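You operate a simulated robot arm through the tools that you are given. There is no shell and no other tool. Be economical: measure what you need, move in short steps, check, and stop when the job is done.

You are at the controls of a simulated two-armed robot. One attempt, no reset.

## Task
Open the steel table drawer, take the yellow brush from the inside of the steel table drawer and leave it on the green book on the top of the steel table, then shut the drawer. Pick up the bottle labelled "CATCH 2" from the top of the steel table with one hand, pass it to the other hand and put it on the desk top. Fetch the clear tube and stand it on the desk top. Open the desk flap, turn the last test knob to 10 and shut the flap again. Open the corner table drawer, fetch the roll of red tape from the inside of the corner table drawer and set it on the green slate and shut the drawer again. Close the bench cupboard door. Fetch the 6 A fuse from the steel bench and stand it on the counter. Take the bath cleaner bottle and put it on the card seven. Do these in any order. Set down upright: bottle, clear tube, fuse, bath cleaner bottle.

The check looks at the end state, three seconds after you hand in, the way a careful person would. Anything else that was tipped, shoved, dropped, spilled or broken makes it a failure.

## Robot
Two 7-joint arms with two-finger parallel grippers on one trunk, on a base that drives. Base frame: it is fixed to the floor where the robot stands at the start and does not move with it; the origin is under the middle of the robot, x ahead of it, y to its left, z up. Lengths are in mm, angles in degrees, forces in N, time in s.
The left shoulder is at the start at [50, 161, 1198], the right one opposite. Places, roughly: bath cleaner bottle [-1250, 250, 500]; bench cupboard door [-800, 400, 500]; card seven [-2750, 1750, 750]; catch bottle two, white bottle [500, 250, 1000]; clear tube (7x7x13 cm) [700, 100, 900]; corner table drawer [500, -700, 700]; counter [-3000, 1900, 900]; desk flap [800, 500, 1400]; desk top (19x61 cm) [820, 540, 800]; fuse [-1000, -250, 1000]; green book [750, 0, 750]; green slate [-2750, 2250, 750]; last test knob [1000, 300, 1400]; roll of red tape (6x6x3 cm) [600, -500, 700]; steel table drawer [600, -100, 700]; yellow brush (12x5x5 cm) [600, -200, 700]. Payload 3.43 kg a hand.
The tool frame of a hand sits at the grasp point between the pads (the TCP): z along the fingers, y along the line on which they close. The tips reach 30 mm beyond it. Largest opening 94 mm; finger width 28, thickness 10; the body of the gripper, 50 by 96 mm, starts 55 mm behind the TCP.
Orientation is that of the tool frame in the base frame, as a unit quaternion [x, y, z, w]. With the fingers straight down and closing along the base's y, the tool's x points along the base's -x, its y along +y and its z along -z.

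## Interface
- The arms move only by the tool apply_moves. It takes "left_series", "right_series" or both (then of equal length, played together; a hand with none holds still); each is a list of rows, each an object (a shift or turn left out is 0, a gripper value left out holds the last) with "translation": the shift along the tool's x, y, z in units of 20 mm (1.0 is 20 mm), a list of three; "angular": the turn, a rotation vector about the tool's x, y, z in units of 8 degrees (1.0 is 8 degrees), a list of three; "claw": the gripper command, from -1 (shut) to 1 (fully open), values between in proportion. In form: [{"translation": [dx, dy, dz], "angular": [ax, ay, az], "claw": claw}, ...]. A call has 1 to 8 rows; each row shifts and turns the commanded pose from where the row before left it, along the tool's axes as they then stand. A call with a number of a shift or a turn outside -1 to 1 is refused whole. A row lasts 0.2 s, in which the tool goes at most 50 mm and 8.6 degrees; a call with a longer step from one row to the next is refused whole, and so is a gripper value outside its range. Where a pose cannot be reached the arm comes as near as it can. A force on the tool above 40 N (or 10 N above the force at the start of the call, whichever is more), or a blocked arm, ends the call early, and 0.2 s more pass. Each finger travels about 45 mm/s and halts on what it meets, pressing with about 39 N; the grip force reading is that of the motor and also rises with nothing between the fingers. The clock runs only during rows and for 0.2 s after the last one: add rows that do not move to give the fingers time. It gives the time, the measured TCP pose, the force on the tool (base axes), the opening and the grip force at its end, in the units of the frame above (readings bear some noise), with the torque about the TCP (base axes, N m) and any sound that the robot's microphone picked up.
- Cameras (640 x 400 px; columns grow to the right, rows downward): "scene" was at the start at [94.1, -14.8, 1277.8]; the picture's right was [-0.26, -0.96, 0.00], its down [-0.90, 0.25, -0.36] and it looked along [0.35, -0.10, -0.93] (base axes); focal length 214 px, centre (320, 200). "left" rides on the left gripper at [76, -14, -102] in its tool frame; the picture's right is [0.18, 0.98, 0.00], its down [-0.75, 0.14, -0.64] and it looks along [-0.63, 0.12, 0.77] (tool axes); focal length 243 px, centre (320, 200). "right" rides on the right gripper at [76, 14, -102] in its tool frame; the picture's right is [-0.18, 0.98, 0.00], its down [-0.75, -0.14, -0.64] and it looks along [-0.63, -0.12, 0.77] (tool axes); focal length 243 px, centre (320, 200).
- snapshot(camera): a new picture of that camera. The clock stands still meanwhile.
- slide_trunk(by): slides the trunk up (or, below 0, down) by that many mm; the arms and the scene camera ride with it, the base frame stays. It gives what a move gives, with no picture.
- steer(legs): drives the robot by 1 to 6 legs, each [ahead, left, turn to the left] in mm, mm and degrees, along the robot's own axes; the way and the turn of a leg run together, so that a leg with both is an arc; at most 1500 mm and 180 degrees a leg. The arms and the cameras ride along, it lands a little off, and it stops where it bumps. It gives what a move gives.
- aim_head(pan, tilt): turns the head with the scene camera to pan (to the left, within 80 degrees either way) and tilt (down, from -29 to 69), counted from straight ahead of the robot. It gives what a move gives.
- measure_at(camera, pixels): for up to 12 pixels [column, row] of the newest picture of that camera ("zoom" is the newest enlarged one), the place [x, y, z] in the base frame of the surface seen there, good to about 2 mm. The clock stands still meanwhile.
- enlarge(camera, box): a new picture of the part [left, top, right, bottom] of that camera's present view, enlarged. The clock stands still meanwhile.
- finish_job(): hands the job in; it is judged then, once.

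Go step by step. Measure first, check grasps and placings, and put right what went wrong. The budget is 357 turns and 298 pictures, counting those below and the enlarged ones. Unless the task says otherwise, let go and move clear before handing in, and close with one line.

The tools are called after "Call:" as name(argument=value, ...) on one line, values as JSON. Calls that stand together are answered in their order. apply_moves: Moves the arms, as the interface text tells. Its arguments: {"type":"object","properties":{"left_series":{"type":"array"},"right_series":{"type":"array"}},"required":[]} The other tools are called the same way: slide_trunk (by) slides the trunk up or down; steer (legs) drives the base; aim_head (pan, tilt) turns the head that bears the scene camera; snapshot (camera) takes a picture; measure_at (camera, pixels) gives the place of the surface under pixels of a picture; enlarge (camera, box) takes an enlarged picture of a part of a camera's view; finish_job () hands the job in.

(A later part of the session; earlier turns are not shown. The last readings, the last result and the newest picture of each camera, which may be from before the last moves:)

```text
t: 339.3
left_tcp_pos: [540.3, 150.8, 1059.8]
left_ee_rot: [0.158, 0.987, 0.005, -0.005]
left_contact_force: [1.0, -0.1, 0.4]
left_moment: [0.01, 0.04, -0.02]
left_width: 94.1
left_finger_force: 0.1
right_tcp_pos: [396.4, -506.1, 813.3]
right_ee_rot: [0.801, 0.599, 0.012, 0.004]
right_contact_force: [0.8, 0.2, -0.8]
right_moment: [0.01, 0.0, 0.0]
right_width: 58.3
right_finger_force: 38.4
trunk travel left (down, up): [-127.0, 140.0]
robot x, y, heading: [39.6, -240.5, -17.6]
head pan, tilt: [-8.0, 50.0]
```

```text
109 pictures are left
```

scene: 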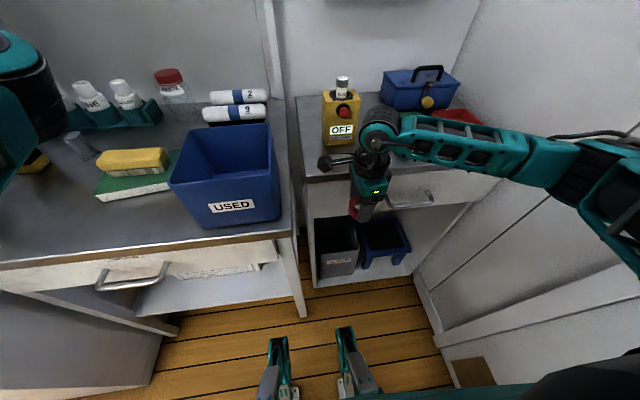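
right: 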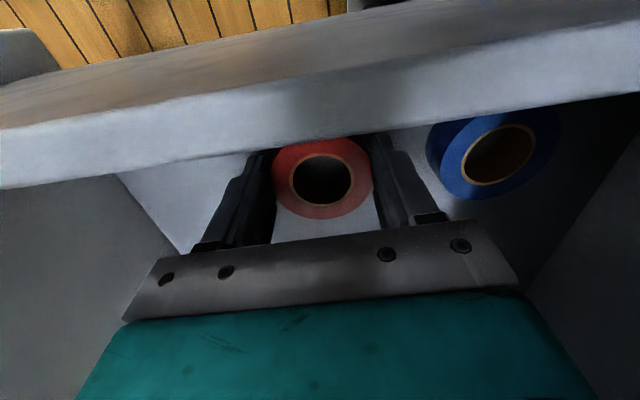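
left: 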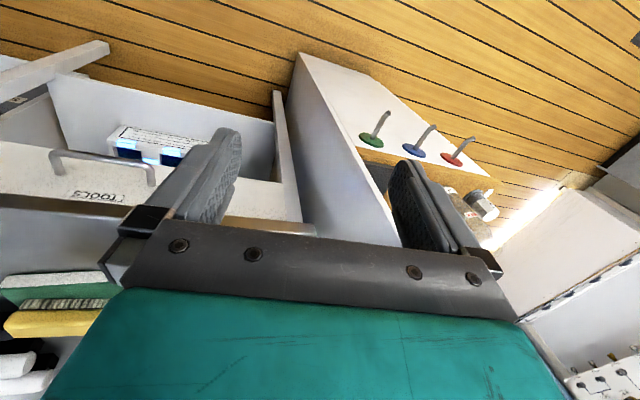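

Nearly shut. Push the last bit with the arm.

Call:
apply_moves(right_series=[{"translation": [0, 0.4, 0]}, {"translation": [0, 0.4, 0]}, {"translation": [0, 0.3, 0]}])

Call:
enlarge(camera="scene", box=[290, 120, 520, 270])

Call:
measure_at(camera="zoom", pixels=[[90, 155], [110, 185], [330, 190], [450, 190], [95, 130], [300, 145], [400, 140], [470, 150]])

```text
t: 340.1
left_tcp_pos: [539.1, 149.7, 1059.6]
left_ee_rot: [0.158, 0.987, 0.004, -0.002]
left_contact_force: [-0.5, -0.6, 0.3]
left_moment: [-0.02, 0.01, 0.03]
left_width: 93.9
left_finger_force: 0.0
right_tcp_pos: [403.7, -507.4, 813.3]
right_ee_rot: [0.798, 0.602, 0.005, -0.004]
right_contact_force: [-16.4, 3.9, 6.5]
right_moment: [-0.36, -0.86, -0.34]
right_width: 58.4
right_finger_force: 39.1
trunk travel left (down, up): [-127.0, 140.0]
robot x, y, heading: [44.3, -237.4, -17.6]
head pan, tilt: [-8.0, 50.0]
stopped in row 3 (right hand): the force on the tool passed its limit (the readings are from after the stop); the commanded pose is now the measured one
```

```text
2.67 times, centred on (405, 195) of scene
```

zoom: 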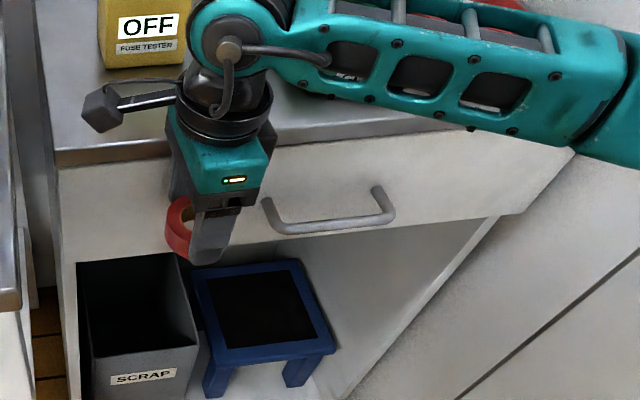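

```text
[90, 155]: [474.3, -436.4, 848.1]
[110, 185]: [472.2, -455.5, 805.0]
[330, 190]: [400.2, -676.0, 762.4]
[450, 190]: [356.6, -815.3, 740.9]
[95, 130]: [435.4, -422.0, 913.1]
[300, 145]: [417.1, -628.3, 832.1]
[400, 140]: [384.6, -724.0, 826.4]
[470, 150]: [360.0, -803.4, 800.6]
```

The drawer is shut (front at 590). Back off, raise the hand, and move to the open area to face the bench.

Call:
steer(legs=[[-160, 0, 0]])

Call:
apply_moves(right_series=[{"translation": [0.8, -0.3, -1]}, {"translation": [0.8, -0.3, -1]}, {"translation": [0.8, -0.3, -1]}, {"translation": [0.8, -0.3, -1]}, {"translation": [0.8, -0.3, -1]}, {"translation": [0.8, -0.3, -1]}, {"translation": [0.8, -0.3, -1]}, {"translation": [0.8, -0.3, -1]}], left_series=[{"translation": [0.8, -0.5, 0]}, {"translation": [0.8, -0.5, 0]}, {"translation": [0.8, -0.5, 0]}, {"translation": [0.8, -0.5, 0]}, {"translation": [0.8, -0.5, 0]}, {}, {}, {}])

Call:
steer(legs=[[-60, 250, 0], [0, 330, 0], [0, 0, -90]])

Call:
aim_head(pan=-45, tilt=30)

Call:
snapshot(camera="scene")

```text
t: 341.5
left_tcp_pos: [390.5, 197.6, 1060.4]
left_ee_rot: [0.159, 0.987, 0.005, -0.004]
left_contact_force: [-1.0, 0.7, 0.1]
left_moment: [0.01, -0.02, -0.03]
left_width: 93.9
left_finger_force: 0.1
right_tcp_pos: [256.0, -462.0, 810.9]
right_ee_rot: [0.8, 0.601, 0.005, -0.003]
right_contact_force: [-0.1, 0.6, -0.9]
right_moment: [-0.01, -0.03, -0.01]
right_width: 58.5
right_finger_force: 39.5
trunk travel left (down, up): [-127.0, 140.0]
robot x, y, heading: [-111.2, -188.6, -17.6]
head pan, tilt: [-8.0, 50.0]
```

```text
t: 343.3
left_tcp_pos: [299.9, 176.0, 1060.6]
left_ee_rot: [0.16, 0.987, 0.005, -0.004]
left_contact_force: [0.3, 1.3, -0.3]
left_moment: [-0.02, -0.02, -0.01]
left_width: 93.9
left_finger_force: 0.2
right_tcp_pos: [245.5, -326.1, 971.9]
right_ee_rot: [0.8, 0.6, 0.005, -0.004]
right_contact_force: [-1.1, -0.1, -0.5]
right_moment: [-0.01, 0.02, -0.01]
right_width: 58.4
right_finger_force: 38.8
trunk travel left (down, up): [-127.0, 140.0]
robot x, y, heading: [-109.7, -186.1, -17.7]
head pan, tilt: [-8.0, 50.0]
```

```text
t: 347.8
left_tcp_pos: [460.1, 688.8, 1059.4]
left_ee_rot: [0.221, 0.975, 0.005, -0.003]
left_contact_force: [1.0, 1.3, -1.4]
left_moment: [0.0, -0.01, 0.0]
left_width: 94.0
left_finger_force: 0.1
right_tcp_pos: [340.7, 196.3, 973.7]
right_ee_rot: [0.839, 0.545, 0.005, -0.002]
right_contact_force: [-0.7, -0.3, -0.5]
right_moment: [0.02, 0.01, 0.0]
right_width: 58.4
right_finger_force: 39.3
trunk travel left (down, up): [-127.0, 140.0]
robot x, y, heading: [9.7, 379.1, -25.2]
head pan, tilt: [-8.0, 50.0]
stopped in leg 3: the robot was blocked; the commanded pose is now the measured one
```

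```text
t: 348.8
left_tcp_pos: [458.7, 688.8, 1060.4]
left_ee_rot: [0.22, 0.976, 0.005, -0.003]
left_contact_force: [1.4, 0.1, -0.2]
left_moment: [-0.04, 0.02, 0.0]
left_width: 94.0
left_finger_force: 0.0
right_tcp_pos: [340.5, 196.4, 974.0]
right_ee_rot: [0.839, 0.545, 0.006, 0.0]
right_contact_force: [-0.2, -0.7, 0.4]
right_moment: [0.0, -0.01, 0.02]
right_width: 58.6
right_finger_force: 39.3
trunk travel left (down, up): [-127.0, 140.0]
robot x, y, heading: [11.7, 379.6, -25.8]
head pan, tilt: [-45.0, 30.0]
```

```text
107 pictures are left
```

scene: 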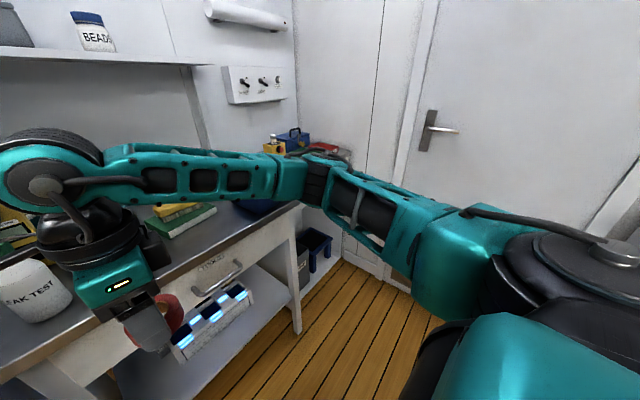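

The left arm is caught by the partition end. Drive back 230 first, then turn.

Call:
steer(legs=[[-250, 0, 0], [0, 0, -82]])

Call:
snapshot(camera="scene")

```text
t: 354.1
left_tcp_pos: [162.3, 91.0, 1059.3]
left_ee_rot: [0.798, 0.602, 0.007, 0.001]
left_contact_force: [-0.6, -0.3, 0.0]
left_moment: [0.0, -0.03, -0.02]
left_width: 93.9
left_finger_force: 0.0
right_tcp_pos: [-343.7, 127.0, 973.2]
right_ee_rot: [0.992, -0.125, 0.006, 0.001]
right_contact_force: [0.8, -0.5, -0.2]
right_moment: [0.0, 0.02, -0.04]
right_width: 58.5
right_finger_force: 39.0
trunk travel left (down, up): [-127.0, 140.0]
robot x, y, heading: [-218.3, 485.3, -105.9]
head pan, tilt: [-45.0, 30.0]
```

```text
106 pictures are left
```

scene: 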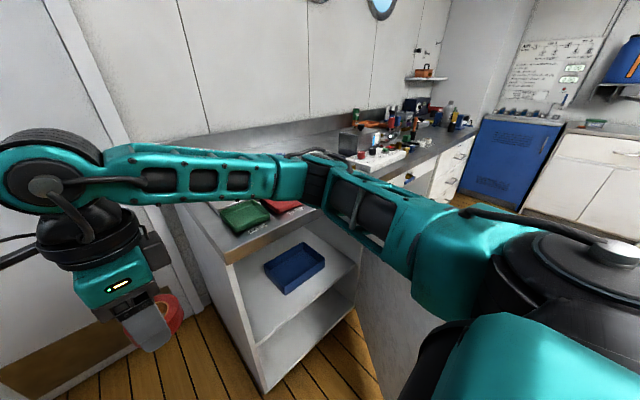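

The bench and its open cupboard show. Look further right.

Call:
aim_head(pan=-78, tilt=20)

Call:
snapshot(camera="scene")

```text
t: 355.1
left_tcp_pos: [163.6, 91.1, 1059.6]
left_ee_rot: [0.799, 0.602, 0.007, 0.0]
left_contact_force: [-0.3, -1.2, 1.3]
left_moment: [-0.01, 0.0, 0.03]
left_width: 93.6
left_finger_force: 0.1
right_tcp_pos: [-342.9, 127.0, 972.4]
right_ee_rot: [0.992, -0.125, 0.005, 0.0]
right_contact_force: [0.1, -0.2, -1.4]
right_moment: [-0.03, 0.01, 0.05]
right_width: 58.5
right_finger_force: 39.3
trunk travel left (down, up): [-127.0, 140.0]
robot x, y, heading: [-214.0, 486.7, -106.0]
head pan, tilt: [-78.0, 20.0]
```

```text
105 pictures are left
```

scene: 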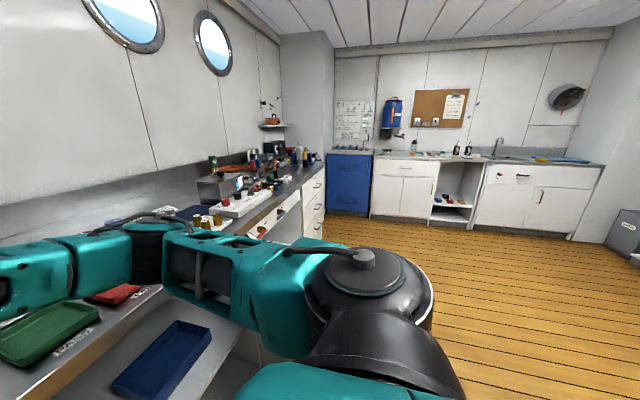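

Back up 150 and strafe right along the bench to look at its front.

Call:
steer(legs=[[-170, 0, -2], [0, -750, 0]])

Call:
aim_head(pan=0, tilt=45)

Call:
snapshot(camera="scene")

```text
t: 357.9
left_tcp_pos: [37.2, 294.6, 1058.4]
left_ee_rot: [0.81, 0.586, 0.008, 0.0]
left_contact_force: [-0.4, 0.4, 0.5]
left_moment: [0.0, -0.03, -0.02]
left_width: 93.9
left_finger_force: 0.1
right_tcp_pos: [-466.1, 351.2, 972.5]
right_ee_rot: [0.99, -0.144, 0.005, 0.001]
right_contact_force: [0.4, 0.6, -0.7]
right_moment: [0.04, 0.03, 0.02]
right_width: 58.6
right_finger_force: 39.2
trunk travel left (down, up): [-127.0, 140.0]
robot x, y, heading: [-324.8, 709.2, -108.0]
head pan, tilt: [-78.0, 20.0]
stopped in leg 2: the robot was blocked; the commanded pose is now the measured one
```

```text
t: 359.4
left_tcp_pos: [37.7, 295.3, 1059.5]
left_ee_rot: [0.81, 0.586, 0.008, 0.0]
left_contact_force: [-1.0, 0.4, 0.2]
left_moment: [0.01, 0.03, 0.03]
left_width: 94.1
left_finger_force: 0.0
right_tcp_pos: [-467.1, 350.8, 971.8]
right_ee_rot: [0.989, -0.145, 0.005, 0.0]
right_contact_force: [0.7, -0.3, -0.8]
right_moment: [0.02, 0.01, -0.03]
right_width: 58.3
right_finger_force: 39.2
trunk travel left (down, up): [-127.0, 140.0]
robot x, y, heading: [-327.1, 704.6, -108.0]
head pan, tilt: [0.0, 45.0]
```

```text
104 pictures are left
```

scene: 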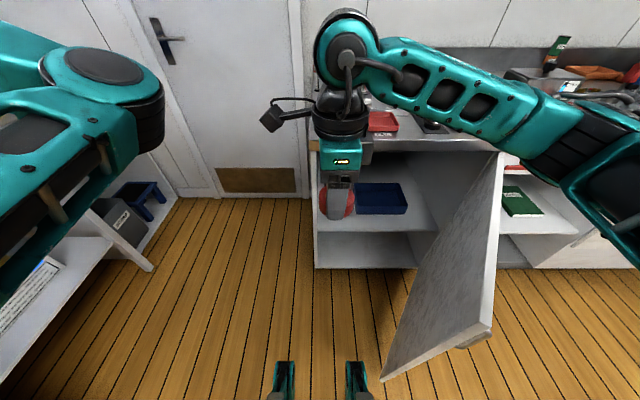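

The open cupboard door is at (440,270), hinged at its right/back end (500,155). Measure it.

Call:
measure_at(camera="scene", pixels=[[500, 156], [494, 250], [488, 328], [385, 376], [430, 290], [462, 345], [318, 148], [330, 262], [450, 200], [516, 170], [525, 205], [540, 160]])

Call:
enlarge(camera="scene", box=[300, 120, 640, 390])

```text
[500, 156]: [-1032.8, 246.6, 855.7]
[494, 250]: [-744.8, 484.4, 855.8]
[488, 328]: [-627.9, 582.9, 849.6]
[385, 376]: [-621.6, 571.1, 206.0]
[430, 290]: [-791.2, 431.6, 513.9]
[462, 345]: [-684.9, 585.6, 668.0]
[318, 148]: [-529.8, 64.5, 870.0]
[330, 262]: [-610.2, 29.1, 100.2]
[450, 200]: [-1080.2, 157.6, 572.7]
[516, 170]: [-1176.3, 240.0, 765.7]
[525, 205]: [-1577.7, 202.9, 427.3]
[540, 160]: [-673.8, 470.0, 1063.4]
```

```text
1.48 times, centred on (470, 255) of scene
```

zoom: 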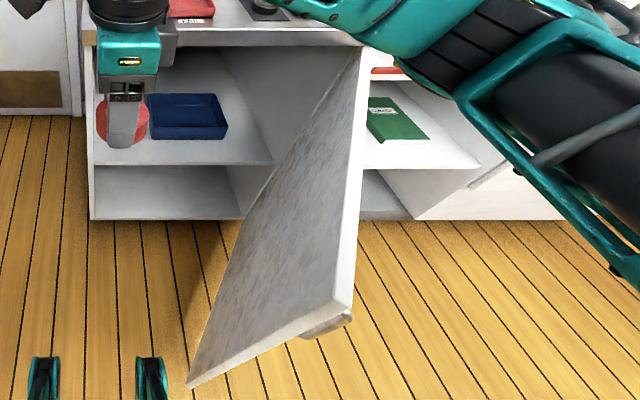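

The door (hinge ahead -1059, free end ahead -777, t 360) must swing toward its opening on the left. I'll go round to its right side: back up, strafe right.

Call:
steer(legs=[[-200, 30, 0], [0, -650, 0]])

Call:
snapshot(camera="scene")

```text
t: 364.2
left_tcp_pos: [-483.6, 674.5, 1059.6]
left_ee_rot: [0.806, 0.591, 0.007, 0.0]
left_contact_force: [0.3, 0.2, 0.0]
left_moment: [-0.01, -0.03, 0.01]
left_width: 93.8
left_finger_force: 0.0
right_tcp_pos: [-989.0, 725.6, 972.6]
right_ee_rot: [0.99, -0.14, 0.006, 0.001]
right_contact_force: [0.2, -0.4, -0.7]
right_moment: [0.03, 0.01, 0.01]
right_width: 58.4
right_finger_force: 39.5
trunk travel left (down, up): [-127.0, 140.0]
robot x, y, heading: [-852.0, 1082.5, -107.4]
head pan, tilt: [0.0, 45.0]
```

```text
102 pictures are left
```

scene: 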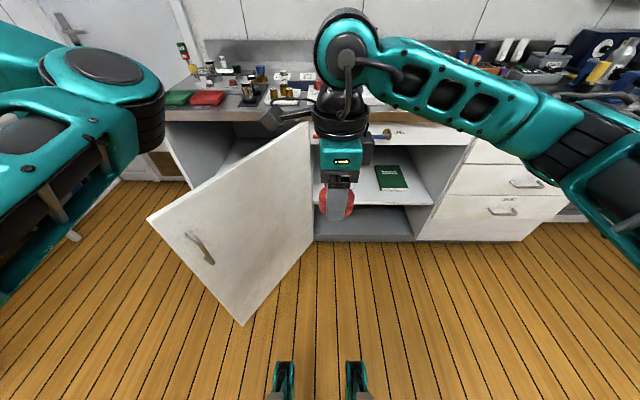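

From here I can push the door with the left hand from its outer face. Move the left hand to about (-752,583), closed.

Call:
apply_moves(left_series=[{"translation": [-0.7, -0.95, 0], "claw": -1}, {"translation": [-0.7, -0.95, 0]}, {"translation": [-0.7, -0.95, 0]}, {"translation": [-0.7, -0.95, 0]}, {"translation": [-0.7, -0.95, 0]}, {"translation": [-0.7, -0.95, 0]}, {"translation": [-0.7, -0.95, 0]}, {"translation": [-0.7, -0.95, 0]}])

Call:
apply_moves(left_series=[{"translation": [-0.7, -0.95, 0]}, {"translation": [-0.7, -0.95, 0]}, {"translation": [-0.7, -0.95, 0]}, {"translation": [-0.7, -0.95, 0]}, {"translation": [0, 0, 1]}, {"translation": [0, 0, 1]}, {"translation": [0, 0, 1]}, {"translation": [0, 0, 1]}])

Call:
snapshot(camera="scene")

```text
t: 366.0
left_tcp_pos: [-610.3, 585.0, 1059.4]
left_ee_rot: [0.807, 0.591, 0.007, 0.0]
left_contact_force: [0.1, 1.0, -0.1]
left_moment: [-0.02, -0.03, -0.01]
left_width: 0.0
left_finger_force: 33.2
left hand out of reach, approached as far as the arm can: row 5, 6, 7, 8
right_tcp_pos: [-988.8, 725.0, 971.7]
right_ee_rot: [0.99, -0.14, 0.006, 0.001]
right_contact_force: [0.8, 0.2, -1.1]
right_moment: [0.02, -0.03, 0.0]
right_width: 58.3
right_finger_force: 38.7
trunk travel left (down, up): [-127.0, 140.0]
robot x, y, heading: [-850.5, 1080.7, -107.3]
head pan, tilt: [0.0, 45.0]
```

```text
t: 367.8
left_tcp_pos: [-665.6, 518.5, 981.1]
left_ee_rot: [0.807, 0.59, 0.006, 0.001]
left_contact_force: [-0.2, 0.5, -0.5]
left_moment: [0.01, 0.01, 0.01]
left_width: 0.0
left_finger_force: 33.1
left hand out of reach, approached as far as the arm can: row 1, 2, 3, 4
right_tcp_pos: [-987.1, 725.1, 972.9]
right_ee_rot: [0.99, -0.14, 0.005, 0.001]
right_contact_force: [-0.3, -0.5, -0.1]
right_moment: [-0.01, 0.01, 0.01]
right_width: 58.6
right_finger_force: 38.9
trunk travel left (down, up): [-127.0, 140.0]
robot x, y, heading: [-853.2, 1080.3, -107.3]
head pan, tilt: [0.0, 45.0]
```

```text
101 pictures are left
```

scene: 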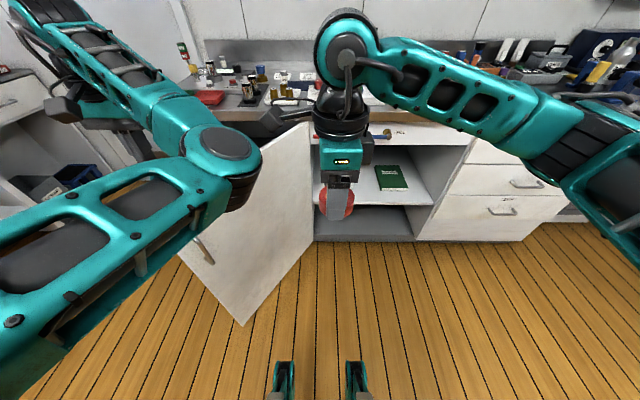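

The left arm can't come further right, so shift the base 115 mm right, then lower the hand on the door's outer side.

Call:
steer(legs=[[0, -120, 0]])

Call:
apply_moves(left_series=[{"translation": [0, 0, 1]}, {"translation": [0, 0, 1]}, {"translation": [0, 0, 1]}, {"translation": [0, 0, 1]}, {"translation": [0, 0, 1]}, {"translation": [0, 0, 1]}, {"translation": [0, 0, 1]}, {"translation": [0, 0, 1]}])

Call:
snapshot(camera="left")

Call:
snapshot(camera="scene")

```text
t: 369.0
left_tcp_pos: [-782.3, 554.8, 981.6]
left_ee_rot: [0.807, 0.59, 0.008, 0.0]
left_contact_force: [-0.5, -0.3, -0.2]
left_moment: [-0.03, 0.01, 0.0]
left_width: 0.0
left_finger_force: 33.5
right_tcp_pos: [-1102.5, 761.0, 972.3]
right_ee_rot: [0.99, -0.141, 0.006, 0.0]
right_contact_force: [-0.7, 0.0, -1.1]
right_moment: [0.02, -0.01, -0.02]
right_width: 58.5
right_finger_force: 38.8
trunk travel left (down, up): [-127.0, 140.0]
robot x, y, heading: [-963.8, 1122.2, -107.6]
head pan, tilt: [0.0, 45.0]
```

```text
t: 370.8
left_tcp_pos: [-779.0, 556.5, 822.8]
left_ee_rot: [0.807, 0.59, 0.006, 0.001]
left_contact_force: [0.0, -0.6, 0.3]
left_moment: [-0.02, -0.01, 0.0]
left_width: 0.1
left_finger_force: 32.8
right_tcp_pos: [-1102.6, 761.5, 972.2]
right_ee_rot: [0.99, -0.14, 0.005, 0.002]
right_contact_force: [0.6, 0.5, -0.6]
right_moment: [0.0, -0.02, 0.0]
right_width: 58.2
right_finger_force: 39.9
trunk travel left (down, up): [-127.0, 140.0]
robot x, y, heading: [-965.4, 1116.1, -107.4]
head pan, tilt: [0.0, 45.0]
```

```text
100 pictures are left
```

left: 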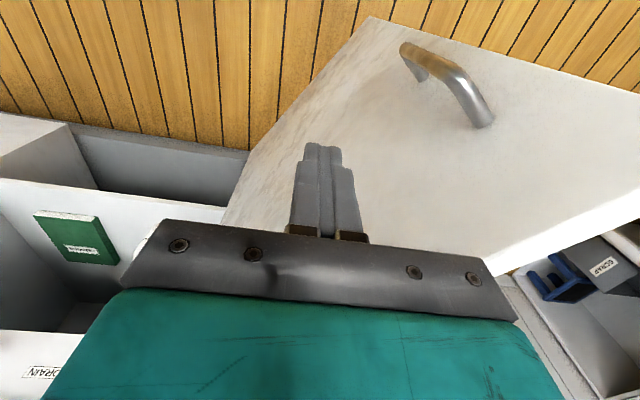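

```text
99 pictures are left
```

scene: 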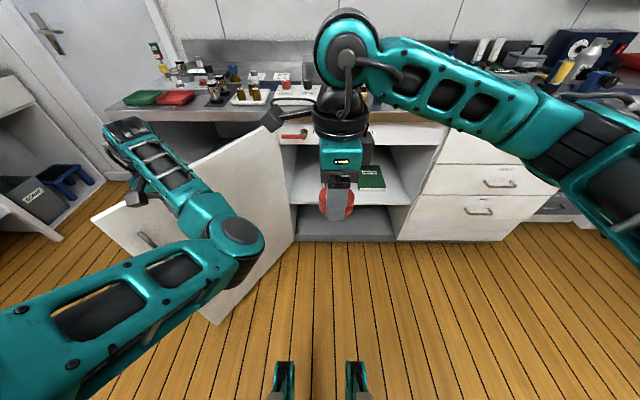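

The closed left fingers are on the outer side of the door, below its top. Push it shut by driving forward-left in legs along its arc.

Call:
steer(legs=[[112, 145, 0], [118, 68, 0], [95, 22, 0]])

Call:
snapshot(camera="scene")

```text
t: 374.0
left_tcp_pos: [-657.3, 174.4, 822.7]
left_ee_rot: [0.809, 0.587, 0.009, 0.0]
left_contact_force: [-0.7, 0.2, 0.2]
left_moment: [0.01, 0.0, 0.0]
left_width: 0.1
left_finger_force: 33.0
right_tcp_pos: [-979.5, 379.7, 972.0]
right_ee_rot: [0.99, -0.142, 0.005, 0.001]
right_contact_force: [-0.3, 0.6, -0.3]
right_moment: [0.04, -0.01, -0.04]
right_width: 58.4
right_finger_force: 39.0
trunk travel left (down, up): [-127.0, 140.0]
robot x, y, heading: [-839.1, 734.0, -107.7]
head pan, tilt: [0.0, 45.0]
```

```text
98 pictures are left
```

scene: 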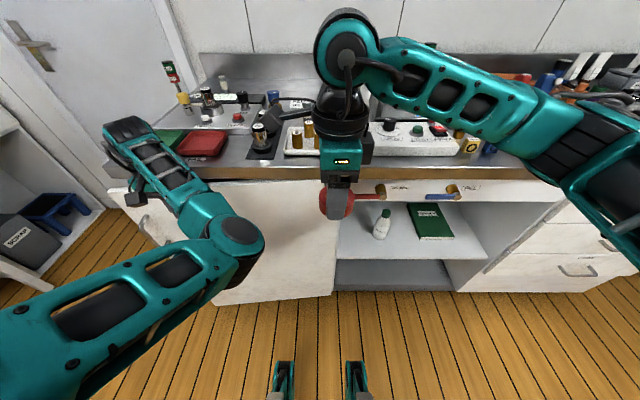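

Nearly shut. A small white bottle shows in the open shelf at (381,222). Push 38 more.

Call:
steer(legs=[[38, 0, 0]])

Call:
snapshot(camera="scene")

Call:
measure_at(camera="scene", pixels=[[325, 200], [240, 195], [300, 280], [250, 290], [150, 200], [345, 230]])

```text
t: 374.9
left_tcp_pos: [-660.8, 158.0, 823.1]
left_ee_rot: [0.808, 0.589, 0.013, -0.009]
left_contact_force: [0.3, 8.6, 3.3]
left_moment: [-0.75, 0.16, -0.22]
left_width: 0.0
left_finger_force: 32.9
right_tcp_pos: [-986.8, 358.2, 971.9]
right_ee_rot: [0.99, -0.144, 0.006, 0.001]
right_contact_force: [1.1, 0.4, -0.1]
right_moment: [-0.02, -0.02, -0.01]
right_width: 58.3
right_finger_force: 39.2
trunk travel left (down, up): [-127.0, 140.0]
robot x, y, heading: [-848.7, 713.3, -107.5]
head pan, tilt: [0.0, 45.0]
stopped in leg 1: the force on the tool passed its limit (the readings are from after the stop); the commanded pose is now the measured one
```

```text
97 pictures are left
```

scene: 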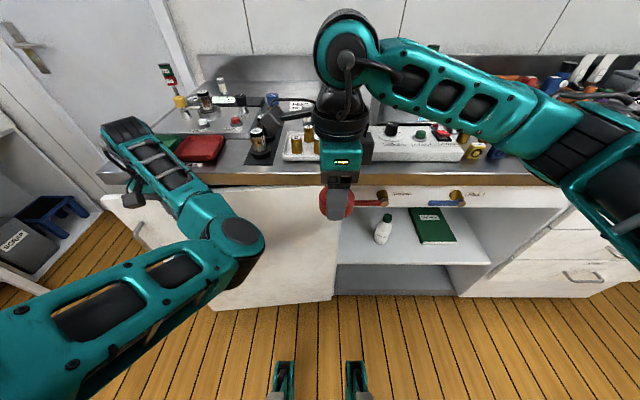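

```text
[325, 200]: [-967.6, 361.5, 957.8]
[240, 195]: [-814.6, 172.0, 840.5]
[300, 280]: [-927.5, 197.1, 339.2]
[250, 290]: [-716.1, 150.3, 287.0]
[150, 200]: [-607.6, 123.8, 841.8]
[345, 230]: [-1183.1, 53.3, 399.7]
```

The door is ~5° from closed. Push a bit more with the left arm.

Call:
apply_moves(left_series=[{"translation": [-0.4, 0, 0]}, {"translation": [-0.5, 0, 0]}, {"translation": [-0.5, 0, 0]}, {"translation": [-0.5, 0, 0]}])

Call:
snapshot(camera="left")

Call:
snapshot(camera="scene")

Call:
measure_at(camera="scene", pixels=[[280, 200], [240, 195], [300, 270], [250, 280], [150, 205], [560, 210], [540, 245], [210, 185], [300, 178], [130, 180]])

```text
t: 375.3
left_tcp_pos: [-662.6, 159.0, 823.1]
left_ee_rot: [0.807, 0.59, 0.015, -0.012]
left_contact_force: [1.0, 23.0, 10.0]
left_moment: [-2.12, 0.4, -0.59]
left_width: 0.0
left_finger_force: 33.0
right_tcp_pos: [-988.2, 359.9, 972.1]
right_ee_rot: [0.99, -0.143, 0.005, 0.002]
right_contact_force: [0.4, -0.6, -0.3]
right_moment: [0.01, 0.02, 0.02]
right_width: 58.2
right_finger_force: 38.6
trunk travel left (down, up): [-127.0, 140.0]
robot x, y, heading: [-845.9, 711.2, -107.8]
head pan, tilt: [0.0, 45.0]
stopped in row 1 (left hand): the force on the tool passed its limit (the readings are from after the stop); the commanded pose is now the measured one
```

```text
96 pictures are left
```

left: 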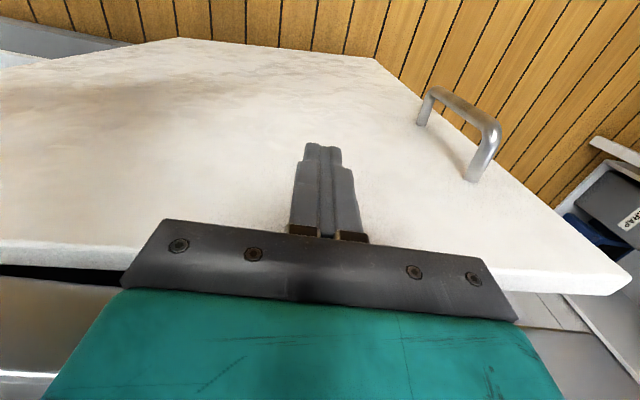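

```text
95 pictures are left
```

scene: 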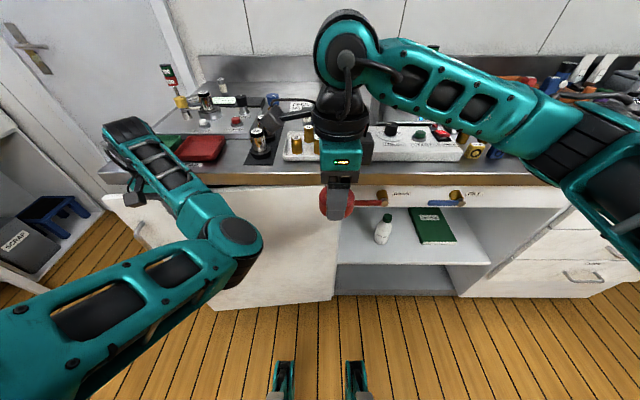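

```text
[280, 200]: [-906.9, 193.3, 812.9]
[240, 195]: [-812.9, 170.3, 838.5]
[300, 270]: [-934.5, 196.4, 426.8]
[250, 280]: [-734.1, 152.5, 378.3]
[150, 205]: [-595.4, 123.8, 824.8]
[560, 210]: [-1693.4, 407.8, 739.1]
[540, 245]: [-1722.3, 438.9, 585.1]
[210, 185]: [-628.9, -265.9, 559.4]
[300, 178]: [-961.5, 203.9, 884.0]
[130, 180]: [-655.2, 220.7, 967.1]
```

Resistance at 23 N while ~5° open. Back off slightly and look at the gap from above with the left camera.

Call:
apply_moves(left_series=[{"translation": [0.8, 0, 0]}, {"translation": [0.8, 0, 0]}, {"translation": [0, 0, -1]}, {"translation": [0, 0, -1]}, {"translation": [0, 0, -1]}, {"translation": [0, 0, -1]}, {"translation": [0, 0, -1]}, {"translation": [0, 0, -1]}])

Call:
snapshot(camera="left")

```text
t: 377.1
left_tcp_pos: [-648.0, 174.8, 940.5]
left_ee_rot: [0.808, 0.589, 0.016, -0.014]
left_contact_force: [1.0, 0.8, 0.0]
left_moment: [0.0, 0.0, -0.01]
left_width: 0.0
left_finger_force: 32.9
left hand out of reach, approached as far as the arm can: row 6, 7
right_tcp_pos: [-986.4, 357.8, 969.6]
right_ee_rot: [0.99, -0.143, 0.004, 0.0]
right_contact_force: [-0.4, -0.4, -1.3]
right_moment: [-0.02, 0.01, -0.02]
right_width: 58.4
right_finger_force: 38.8
trunk travel left (down, up): [-127.0, 140.0]
robot x, y, heading: [-850.9, 713.4, -107.8]
head pan, tilt: [0.0, 45.0]
```

```text
94 pictures are left
```

left: 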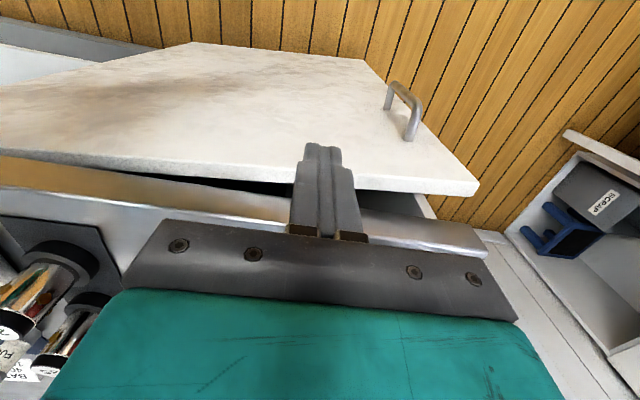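

The hand's body was likely meeting the overhanging bench top. I'll pitch the left hand 45° forward so only the fingertips push.

Call:
apply_moves(left_series=[{"translation": [1, 0, 0], "angular": [0, -1, 0]}, {"translation": [0.5, 0, 0], "angular": [0, -1, 0]}, {"angular": [0, -1, 0]}, {"angular": [0, -1, 0]}, {"angular": [0, -1, 0]}, {"angular": [0, -0.6, 0]}, {}, {}])

Call:
snapshot(camera="left")

```text
t: 378.9
left_tcp_pos: [-622.1, 191.6, 938.6]
left_ee_rot: [0.752, 0.552, -0.292, 0.214]
left_contact_force: [0.1, 0.8, -0.8]
left_moment: [-0.02, 0.01, -0.01]
left_width: 0.1
left_finger_force: 33.1
left hand out of reach, approached as far as the arm can: row 1, 2
right_tcp_pos: [-985.9, 356.7, 971.2]
right_ee_rot: [0.99, -0.143, 0.005, -0.001]
right_contact_force: [0.2, 1.0, -0.6]
right_moment: [0.0, 0.03, 0.01]
right_width: 58.2
right_finger_force: 39.3
trunk travel left (down, up): [-127.0, 140.0]
robot x, y, heading: [-850.3, 712.7, -108.0]
head pan, tilt: [0.0, 45.0]
```

```text
93 pictures are left
```

left: 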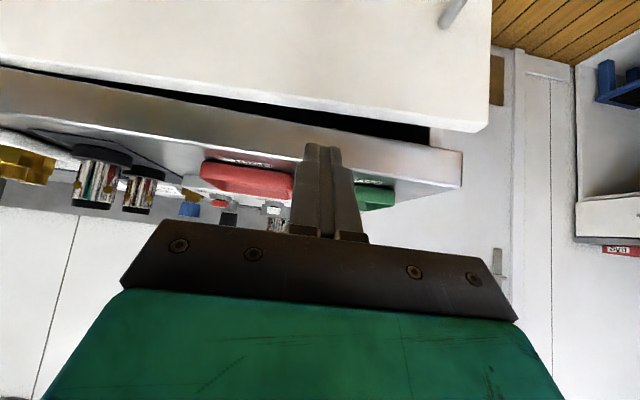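

Lower the trunk 125 so the tips face the door, then drive forward.

Call:
slide_trunk(by=-125)

Call:
steer(legs=[[60, 0, 0]])

Call:
snapshot(camera="scene")

Call:
snapshot(camera="left")

```text
t: 380.4
left_tcp_pos: [-622.8, 191.8, 814.2]
left_ee_rot: [0.752, 0.551, -0.291, 0.214]
left_contact_force: [0.3, -0.7, -0.1]
left_moment: [-0.01, -0.03, -0.02]
left_width: 0.0
left_finger_force: 33.1
right_tcp_pos: [-986.0, 357.1, 846.1]
right_ee_rot: [0.99, -0.143, 0.004, 0.0]
right_contact_force: [-0.2, 0.2, -0.7]
right_moment: [0.0, 0.03, 0.04]
right_width: 58.6
right_finger_force: 39.0
trunk travel left (down, up): [-2.0, 265.0]
robot x, y, heading: [-847.9, 712.1, -107.7]
head pan, tilt: [0.0, 45.0]
```

```text
t: 381.4
left_tcp_pos: [-640.1, 136.3, 813.3]
left_ee_rot: [0.752, 0.551, -0.293, 0.214]
left_contact_force: [0.2, -0.5, -0.2]
left_moment: [-0.02, -0.01, 0.0]
left_width: 0.0
left_finger_force: 32.9
right_tcp_pos: [-1004.1, 301.8, 846.8]
right_ee_rot: [0.99, -0.143, 0.005, -0.001]
right_contact_force: [1.0, 0.7, -1.2]
right_moment: [0.0, 0.0, 0.04]
right_width: 58.3
right_finger_force: 39.0
trunk travel left (down, up): [-2.0, 265.0]
robot x, y, heading: [-863.2, 655.3, -107.6]
head pan, tilt: [0.0, 45.0]
```

```text
92 pictures are left
```

scene: 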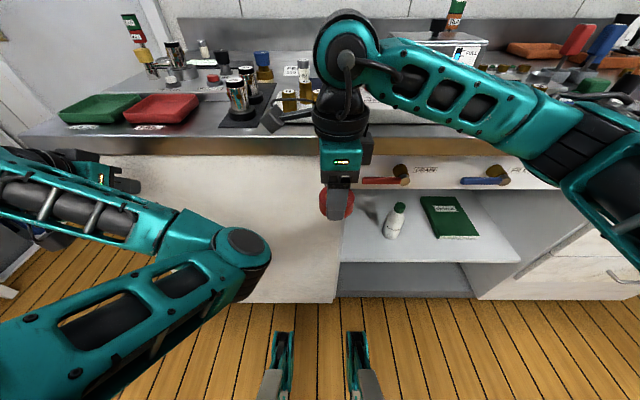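

```text
91 pictures are left
```

left: 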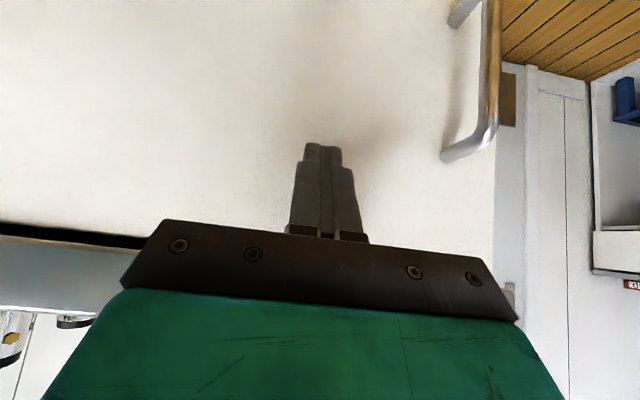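

Push forward another 45.

Call:
steer(legs=[[45, 0, 0]])

Call:
measure_at(camera="scene", pixels=[[320, 240]])

Call:
snapshot(camera="scene")

Call:
measure_at(camera="scene", pixels=[[300, 180], [220, 190], [320, 290], [290, 250], [340, 160], [240, 165], [520, 255], [600, 215], [135, 165], [100, 155]])

```text
t: 382.2
left_tcp_pos: [-642.6, 121.5, 813.0]
left_ee_rot: [0.75, 0.557, -0.286, 0.213]
left_contact_force: [1.1, 3.4, 1.8]
left_moment: [0.03, -0.03, -0.04]
left_width: 0.0
left_finger_force: 33.1
right_tcp_pos: [-1010.0, 282.4, 845.8]
right_ee_rot: [0.99, -0.143, 0.005, -0.001]
right_contact_force: [0.4, 0.8, -1.4]
right_moment: [0.0, 0.0, -0.01]
right_width: 58.3
right_finger_force: 39.1
trunk travel left (down, up): [-2.0, 265.0]
robot x, y, heading: [-869.8, 639.6, -107.5]
head pan, tilt: [0.0, 45.0]
stopped in leg 1: the force on the tool passed its limit (the readings are from after the stop); the commanded pose is now the measured one
```

```text
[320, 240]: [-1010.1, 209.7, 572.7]
```

```text
90 pictures are left
```

scene: 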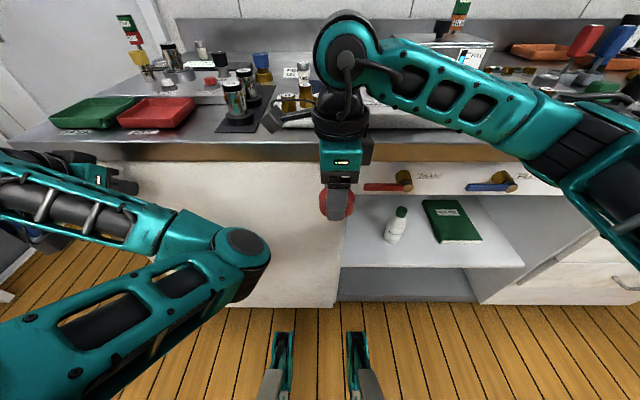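

```text
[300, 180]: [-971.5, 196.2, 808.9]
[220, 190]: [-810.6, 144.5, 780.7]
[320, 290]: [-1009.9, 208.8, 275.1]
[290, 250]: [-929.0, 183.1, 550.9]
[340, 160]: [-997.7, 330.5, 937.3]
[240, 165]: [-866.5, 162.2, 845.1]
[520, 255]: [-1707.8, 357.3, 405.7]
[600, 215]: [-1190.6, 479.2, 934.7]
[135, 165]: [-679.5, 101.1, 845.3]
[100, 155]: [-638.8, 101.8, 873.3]
```

The door is flush now (all points at t≈-113). Next the white bottle in the open shelf: zoom to read its label.

Call:
enlarge(camera="scene", box=[340, 160, 540, 320])

Call:
measure_at(camera="zoom", pixels=[[205, 125], [175, 165], [165, 195], [180, 205], [150, 185], [195, 170], [120, 270], [60, 110], [500, 250], [330, 230], [400, 130], [10, 180]])

```text
2.50 times, centred on (440, 240) of scene
```

zoom: 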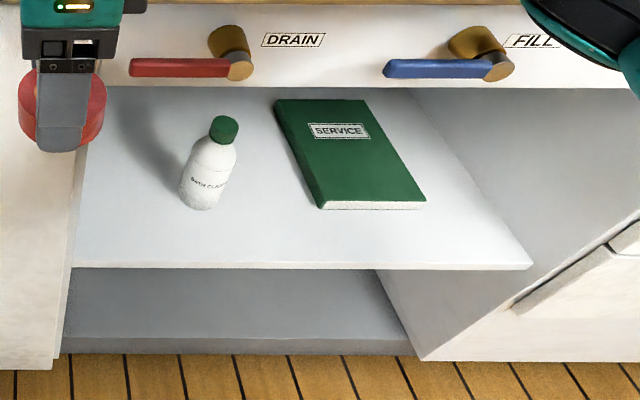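

```text
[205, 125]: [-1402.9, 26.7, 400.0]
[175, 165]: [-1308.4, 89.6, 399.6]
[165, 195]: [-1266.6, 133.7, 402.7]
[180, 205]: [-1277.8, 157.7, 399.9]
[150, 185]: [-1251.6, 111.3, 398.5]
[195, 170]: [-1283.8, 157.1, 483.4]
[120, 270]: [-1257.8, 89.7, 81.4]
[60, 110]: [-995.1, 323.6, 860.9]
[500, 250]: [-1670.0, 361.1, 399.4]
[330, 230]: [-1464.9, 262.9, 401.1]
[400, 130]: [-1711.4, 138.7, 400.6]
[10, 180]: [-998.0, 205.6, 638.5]
```

It's the BATH CLEANER. Measure its cap and body heights.

Call:
measure_at(camera="zoom", pixels=[[224, 122], [218, 132], [230, 135], [212, 150], [205, 165], [200, 185], [192, 200], [225, 170], [100, 262], [300, 268], [300, 92], [190, 88]])

```text
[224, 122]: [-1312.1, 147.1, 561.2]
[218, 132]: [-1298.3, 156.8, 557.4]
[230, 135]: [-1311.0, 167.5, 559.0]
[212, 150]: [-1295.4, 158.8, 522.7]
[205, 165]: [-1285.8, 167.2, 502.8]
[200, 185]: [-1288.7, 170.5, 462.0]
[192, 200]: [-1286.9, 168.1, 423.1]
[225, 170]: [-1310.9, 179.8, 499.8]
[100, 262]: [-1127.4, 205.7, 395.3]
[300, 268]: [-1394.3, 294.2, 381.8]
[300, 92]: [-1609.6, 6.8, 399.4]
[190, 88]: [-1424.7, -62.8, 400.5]
```

The bottle's axis is about (-1311,152), body to z≈500. Back away from the door, retract the right hand, and pitch the left hand to ~15° below horizontal.

Call:
steer(legs=[[-130, 0, 0]])

Call:
apply_moves(left_series=[{"angular": [0, -1, 0]}, {"angular": [0, -1, 0]}, {"angular": [0, -1, 0]}, {"angular": [0, -0.75, 0]}, {"claw": 1}, {}, {}, {}], right_series=[{"translation": [0, -0.9, -0.5]}, {"translation": [0, -0.9, -0.5]}, {"translation": [0, -0.9, -0.5]}, {"translation": [0, -0.9, -0.5]}, {"translation": [0, -0.9, 0]}, {"translation": [0, -0.9, 0]}, {"translation": [0, -0.9, 0]}, {"translation": [0, -0.9, 0]}])

Call:
steer(legs=[[0, -510, 0]])

Call:
aim_head(pan=10, tilt=50)

Call:
snapshot(camera="scene")

Call:
snapshot(camera="left")

```text
t: 383.5
left_tcp_pos: [-604.1, 244.1, 811.7]
left_ee_rot: [0.75, 0.556, -0.287, 0.212]
left_contact_force: [-0.1, -0.3, -1.0]
left_moment: [0.02, 0.0, 0.0]
left_width: 0.1
left_finger_force: 32.8
right_tcp_pos: [-970.6, 407.4, 846.5]
right_ee_rot: [0.99, -0.144, 0.005, -0.001]
right_contact_force: [-0.9, 0.2, -1.3]
right_moment: [-0.01, 0.02, -0.01]
right_width: 58.2
right_finger_force: 39.3
trunk travel left (down, up): [-2.0, 265.0]
robot x, y, heading: [-835.1, 760.1, -107.9]
head pan, tilt: [0.0, 45.0]
```

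```text
t: 385.3
left_tcp_pos: [-605.1, 244.0, 816.8]
left_ee_rot: [0.648, 0.481, -0.475, 0.35]
left_contact_force: [-0.7, -0.2, 0.4]
left_moment: [-0.02, -0.01, -0.02]
left_width: 86.6
left_finger_force: 0.1
right_tcp_pos: [-929.8, 544.3, 886.4]
right_ee_rot: [0.99, -0.143, 0.004, -0.001]
right_contact_force: [0.0, 0.0, -0.9]
right_moment: [0.01, -0.01, 0.01]
right_width: 58.3
right_finger_force: 38.6
trunk travel left (down, up): [-2.0, 265.0]
robot x, y, heading: [-833.3, 763.5, -107.5]
head pan, tilt: [0.0, 45.0]
```

```text
t: 388.3
left_tcp_pos: [-1092.5, 398.5, 817.4]
left_ee_rot: [0.651, 0.477, -0.476, 0.349]
left_contact_force: [0.1, 0.4, 0.0]
left_moment: [-0.02, 0.0, -0.01]
left_width: 93.9
left_finger_force: 0.1
right_tcp_pos: [-1416.6, 702.3, 885.8]
right_ee_rot: [0.989, -0.147, 0.004, -0.002]
right_contact_force: [-0.3, -0.2, 0.2]
right_moment: [-0.01, -0.02, -0.02]
right_width: 58.3
right_finger_force: 38.8
trunk travel left (down, up): [-2.0, 265.0]
robot x, y, heading: [-1315.5, 917.7, -108.2]
head pan, tilt: [0.0, 45.0]
```

```text
t: 389.0
left_tcp_pos: [-1092.6, 399.6, 817.3]
left_ee_rot: [0.65, 0.478, -0.476, 0.351]
left_contact_force: [-0.6, 0.9, 0.0]
left_moment: [0.01, -0.02, -0.01]
left_width: 93.8
left_finger_force: 0.1
right_tcp_pos: [-1414.1, 700.2, 886.2]
right_ee_rot: [0.989, -0.147, 0.004, 0.0]
right_contact_force: [1.1, -0.5, -1.1]
right_moment: [0.01, -0.01, 0.0]
right_width: 58.2
right_finger_force: 39.0
trunk travel left (down, up): [-2.0, 265.0]
robot x, y, heading: [-1318.9, 920.3, -108.4]
head pan, tilt: [10.0, 50.0]
```

```text
88 pictures are left
```

scene: 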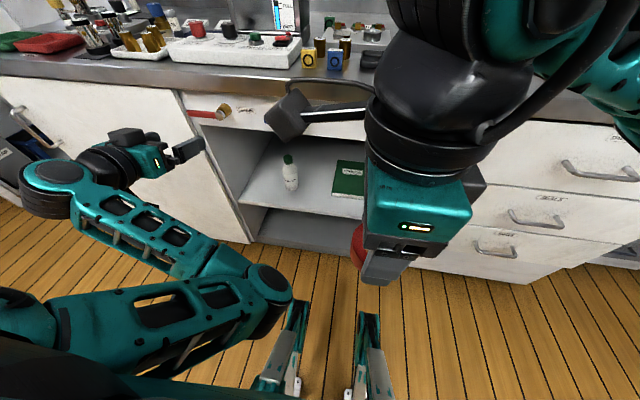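

```text
87 pictures are left
```

left: 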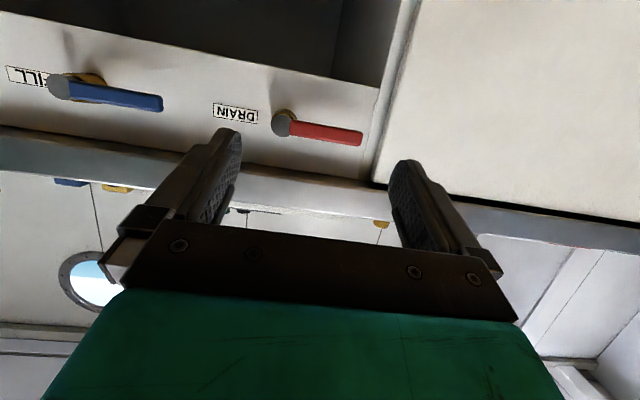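

Shift right 130 so the left hand lines up with the bottle, then lower the hand.

Call:
steer(legs=[[0, -132, 0]])

Call:
apply_moves(left_series=[{"translation": [0.95, 0, 0.3]}, {"translation": [0.95, 0, 0.3]}, {"translation": [0.95, 0, 0.3]}, {"translation": [0.95, 0, 0.3]}, {"translation": [0.95, 0, 0.3]}, {"translation": [0.95, 0, 0.3]}, {"translation": [0.95, 0, 0.3]}, {"translation": [0.95, 0, 0.3]}])

Call:
apply_moves(left_series=[{"translation": [0.95, 0, 0.3]}, {"translation": [0.95, 0, 0.3]}, {"translation": [0.95, 0, 0.3]}, {"translation": [0.95, 0, 0.3]}, {"translation": [0.95, 0, 0.3]}, {"translation": [0.95, 0, 0.3]}, {"translation": [0.95, 0, 0.3]}, {"translation": [0.95, 0, 0.3]}])

Call:
snapshot(camera="left")

Call:
snapshot(camera="scene")

```text
t: 390.3
left_tcp_pos: [-1218.9, 439.4, 817.0]
left_ee_rot: [0.65, 0.477, -0.476, 0.35]
left_contact_force: [0.4, 0.9, 0.4]
left_moment: [0.02, -0.04, -0.03]
left_width: 93.8
left_finger_force: 0.1
right_tcp_pos: [-1544.0, 744.9, 884.2]
right_ee_rot: [0.989, -0.148, 0.005, -0.001]
right_contact_force: [0.6, 0.0, -0.7]
right_moment: [0.03, -0.01, -0.02]
right_width: 58.0
right_finger_force: 39.0
trunk travel left (down, up): [-2.0, 265.0]
robot x, y, heading: [-1444.6, 959.3, -108.5]
head pan, tilt: [10.0, 50.0]
```

```text
t: 390.9
left_tcp_pos: [-1236.4, 410.6, 851.8]
left_ee_rot: [0.597, 0.444, -0.545, 0.386]
left_contact_force: [-0.1, -0.6, -0.5]
left_moment: [0.01, 0.03, -0.03]
left_width: 93.8
left_finger_force: 0.0
right_tcp_pos: [-1543.0, 744.0, 886.0]
right_ee_rot: [0.989, -0.146, 0.005, -0.002]
right_contact_force: [0.4, 0.7, -1.1]
right_moment: [-0.01, 0.0, -0.02]
right_width: 58.2
right_finger_force: 39.1
trunk travel left (down, up): [-2.0, 265.0]
robot x, y, heading: [-1444.3, 958.6, -108.3]
head pan, tilt: [10.0, 50.0]
stopped in row 3 (left hand): the arm was blocked; the commanded pose is now the measured one
```

```text
t: 391.6
left_tcp_pos: [-1249.5, 382.6, 886.1]
left_ee_rot: [-0.546, -0.409, 0.6, -0.418]
left_contact_force: [1.0, -0.5, 0.8]
left_moment: [0.02, -0.03, 0.06]
left_width: 94.0
left_finger_force: 0.2
right_tcp_pos: [-1543.9, 744.0, 886.5]
right_ee_rot: [0.989, -0.147, 0.004, -0.001]
right_contact_force: [-0.2, 0.6, -0.1]
right_moment: [-0.01, -0.01, 0.04]
right_width: 57.9
right_finger_force: 39.0
trunk travel left (down, up): [-2.0, 265.0]
robot x, y, heading: [-1446.4, 957.9, -108.2]
head pan, tilt: [10.0, 50.0]
stopped in row 3 (left hand): the arm was blocked; the commanded pose is now the measured one
```

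```text
86 pictures are left
```

left: 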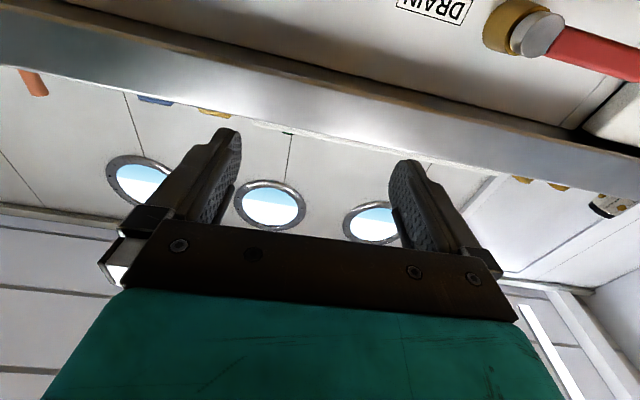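

```text
85 pictures are left
```

scene: 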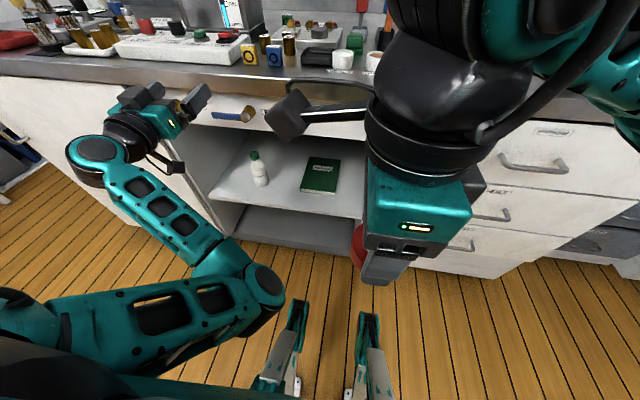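

The left elbow is low and blocked. Measure where it is.

Call:
measure_at(camera="scene", pixels=[[265, 282], [235, 300], [150, 320], [95, 150], [300, 320], [150, 200], [60, 300]])

```text
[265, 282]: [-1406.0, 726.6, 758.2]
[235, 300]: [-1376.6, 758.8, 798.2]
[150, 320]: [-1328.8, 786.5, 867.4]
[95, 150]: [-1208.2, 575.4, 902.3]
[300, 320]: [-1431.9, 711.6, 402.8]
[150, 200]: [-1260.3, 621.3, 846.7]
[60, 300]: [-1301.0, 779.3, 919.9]
```

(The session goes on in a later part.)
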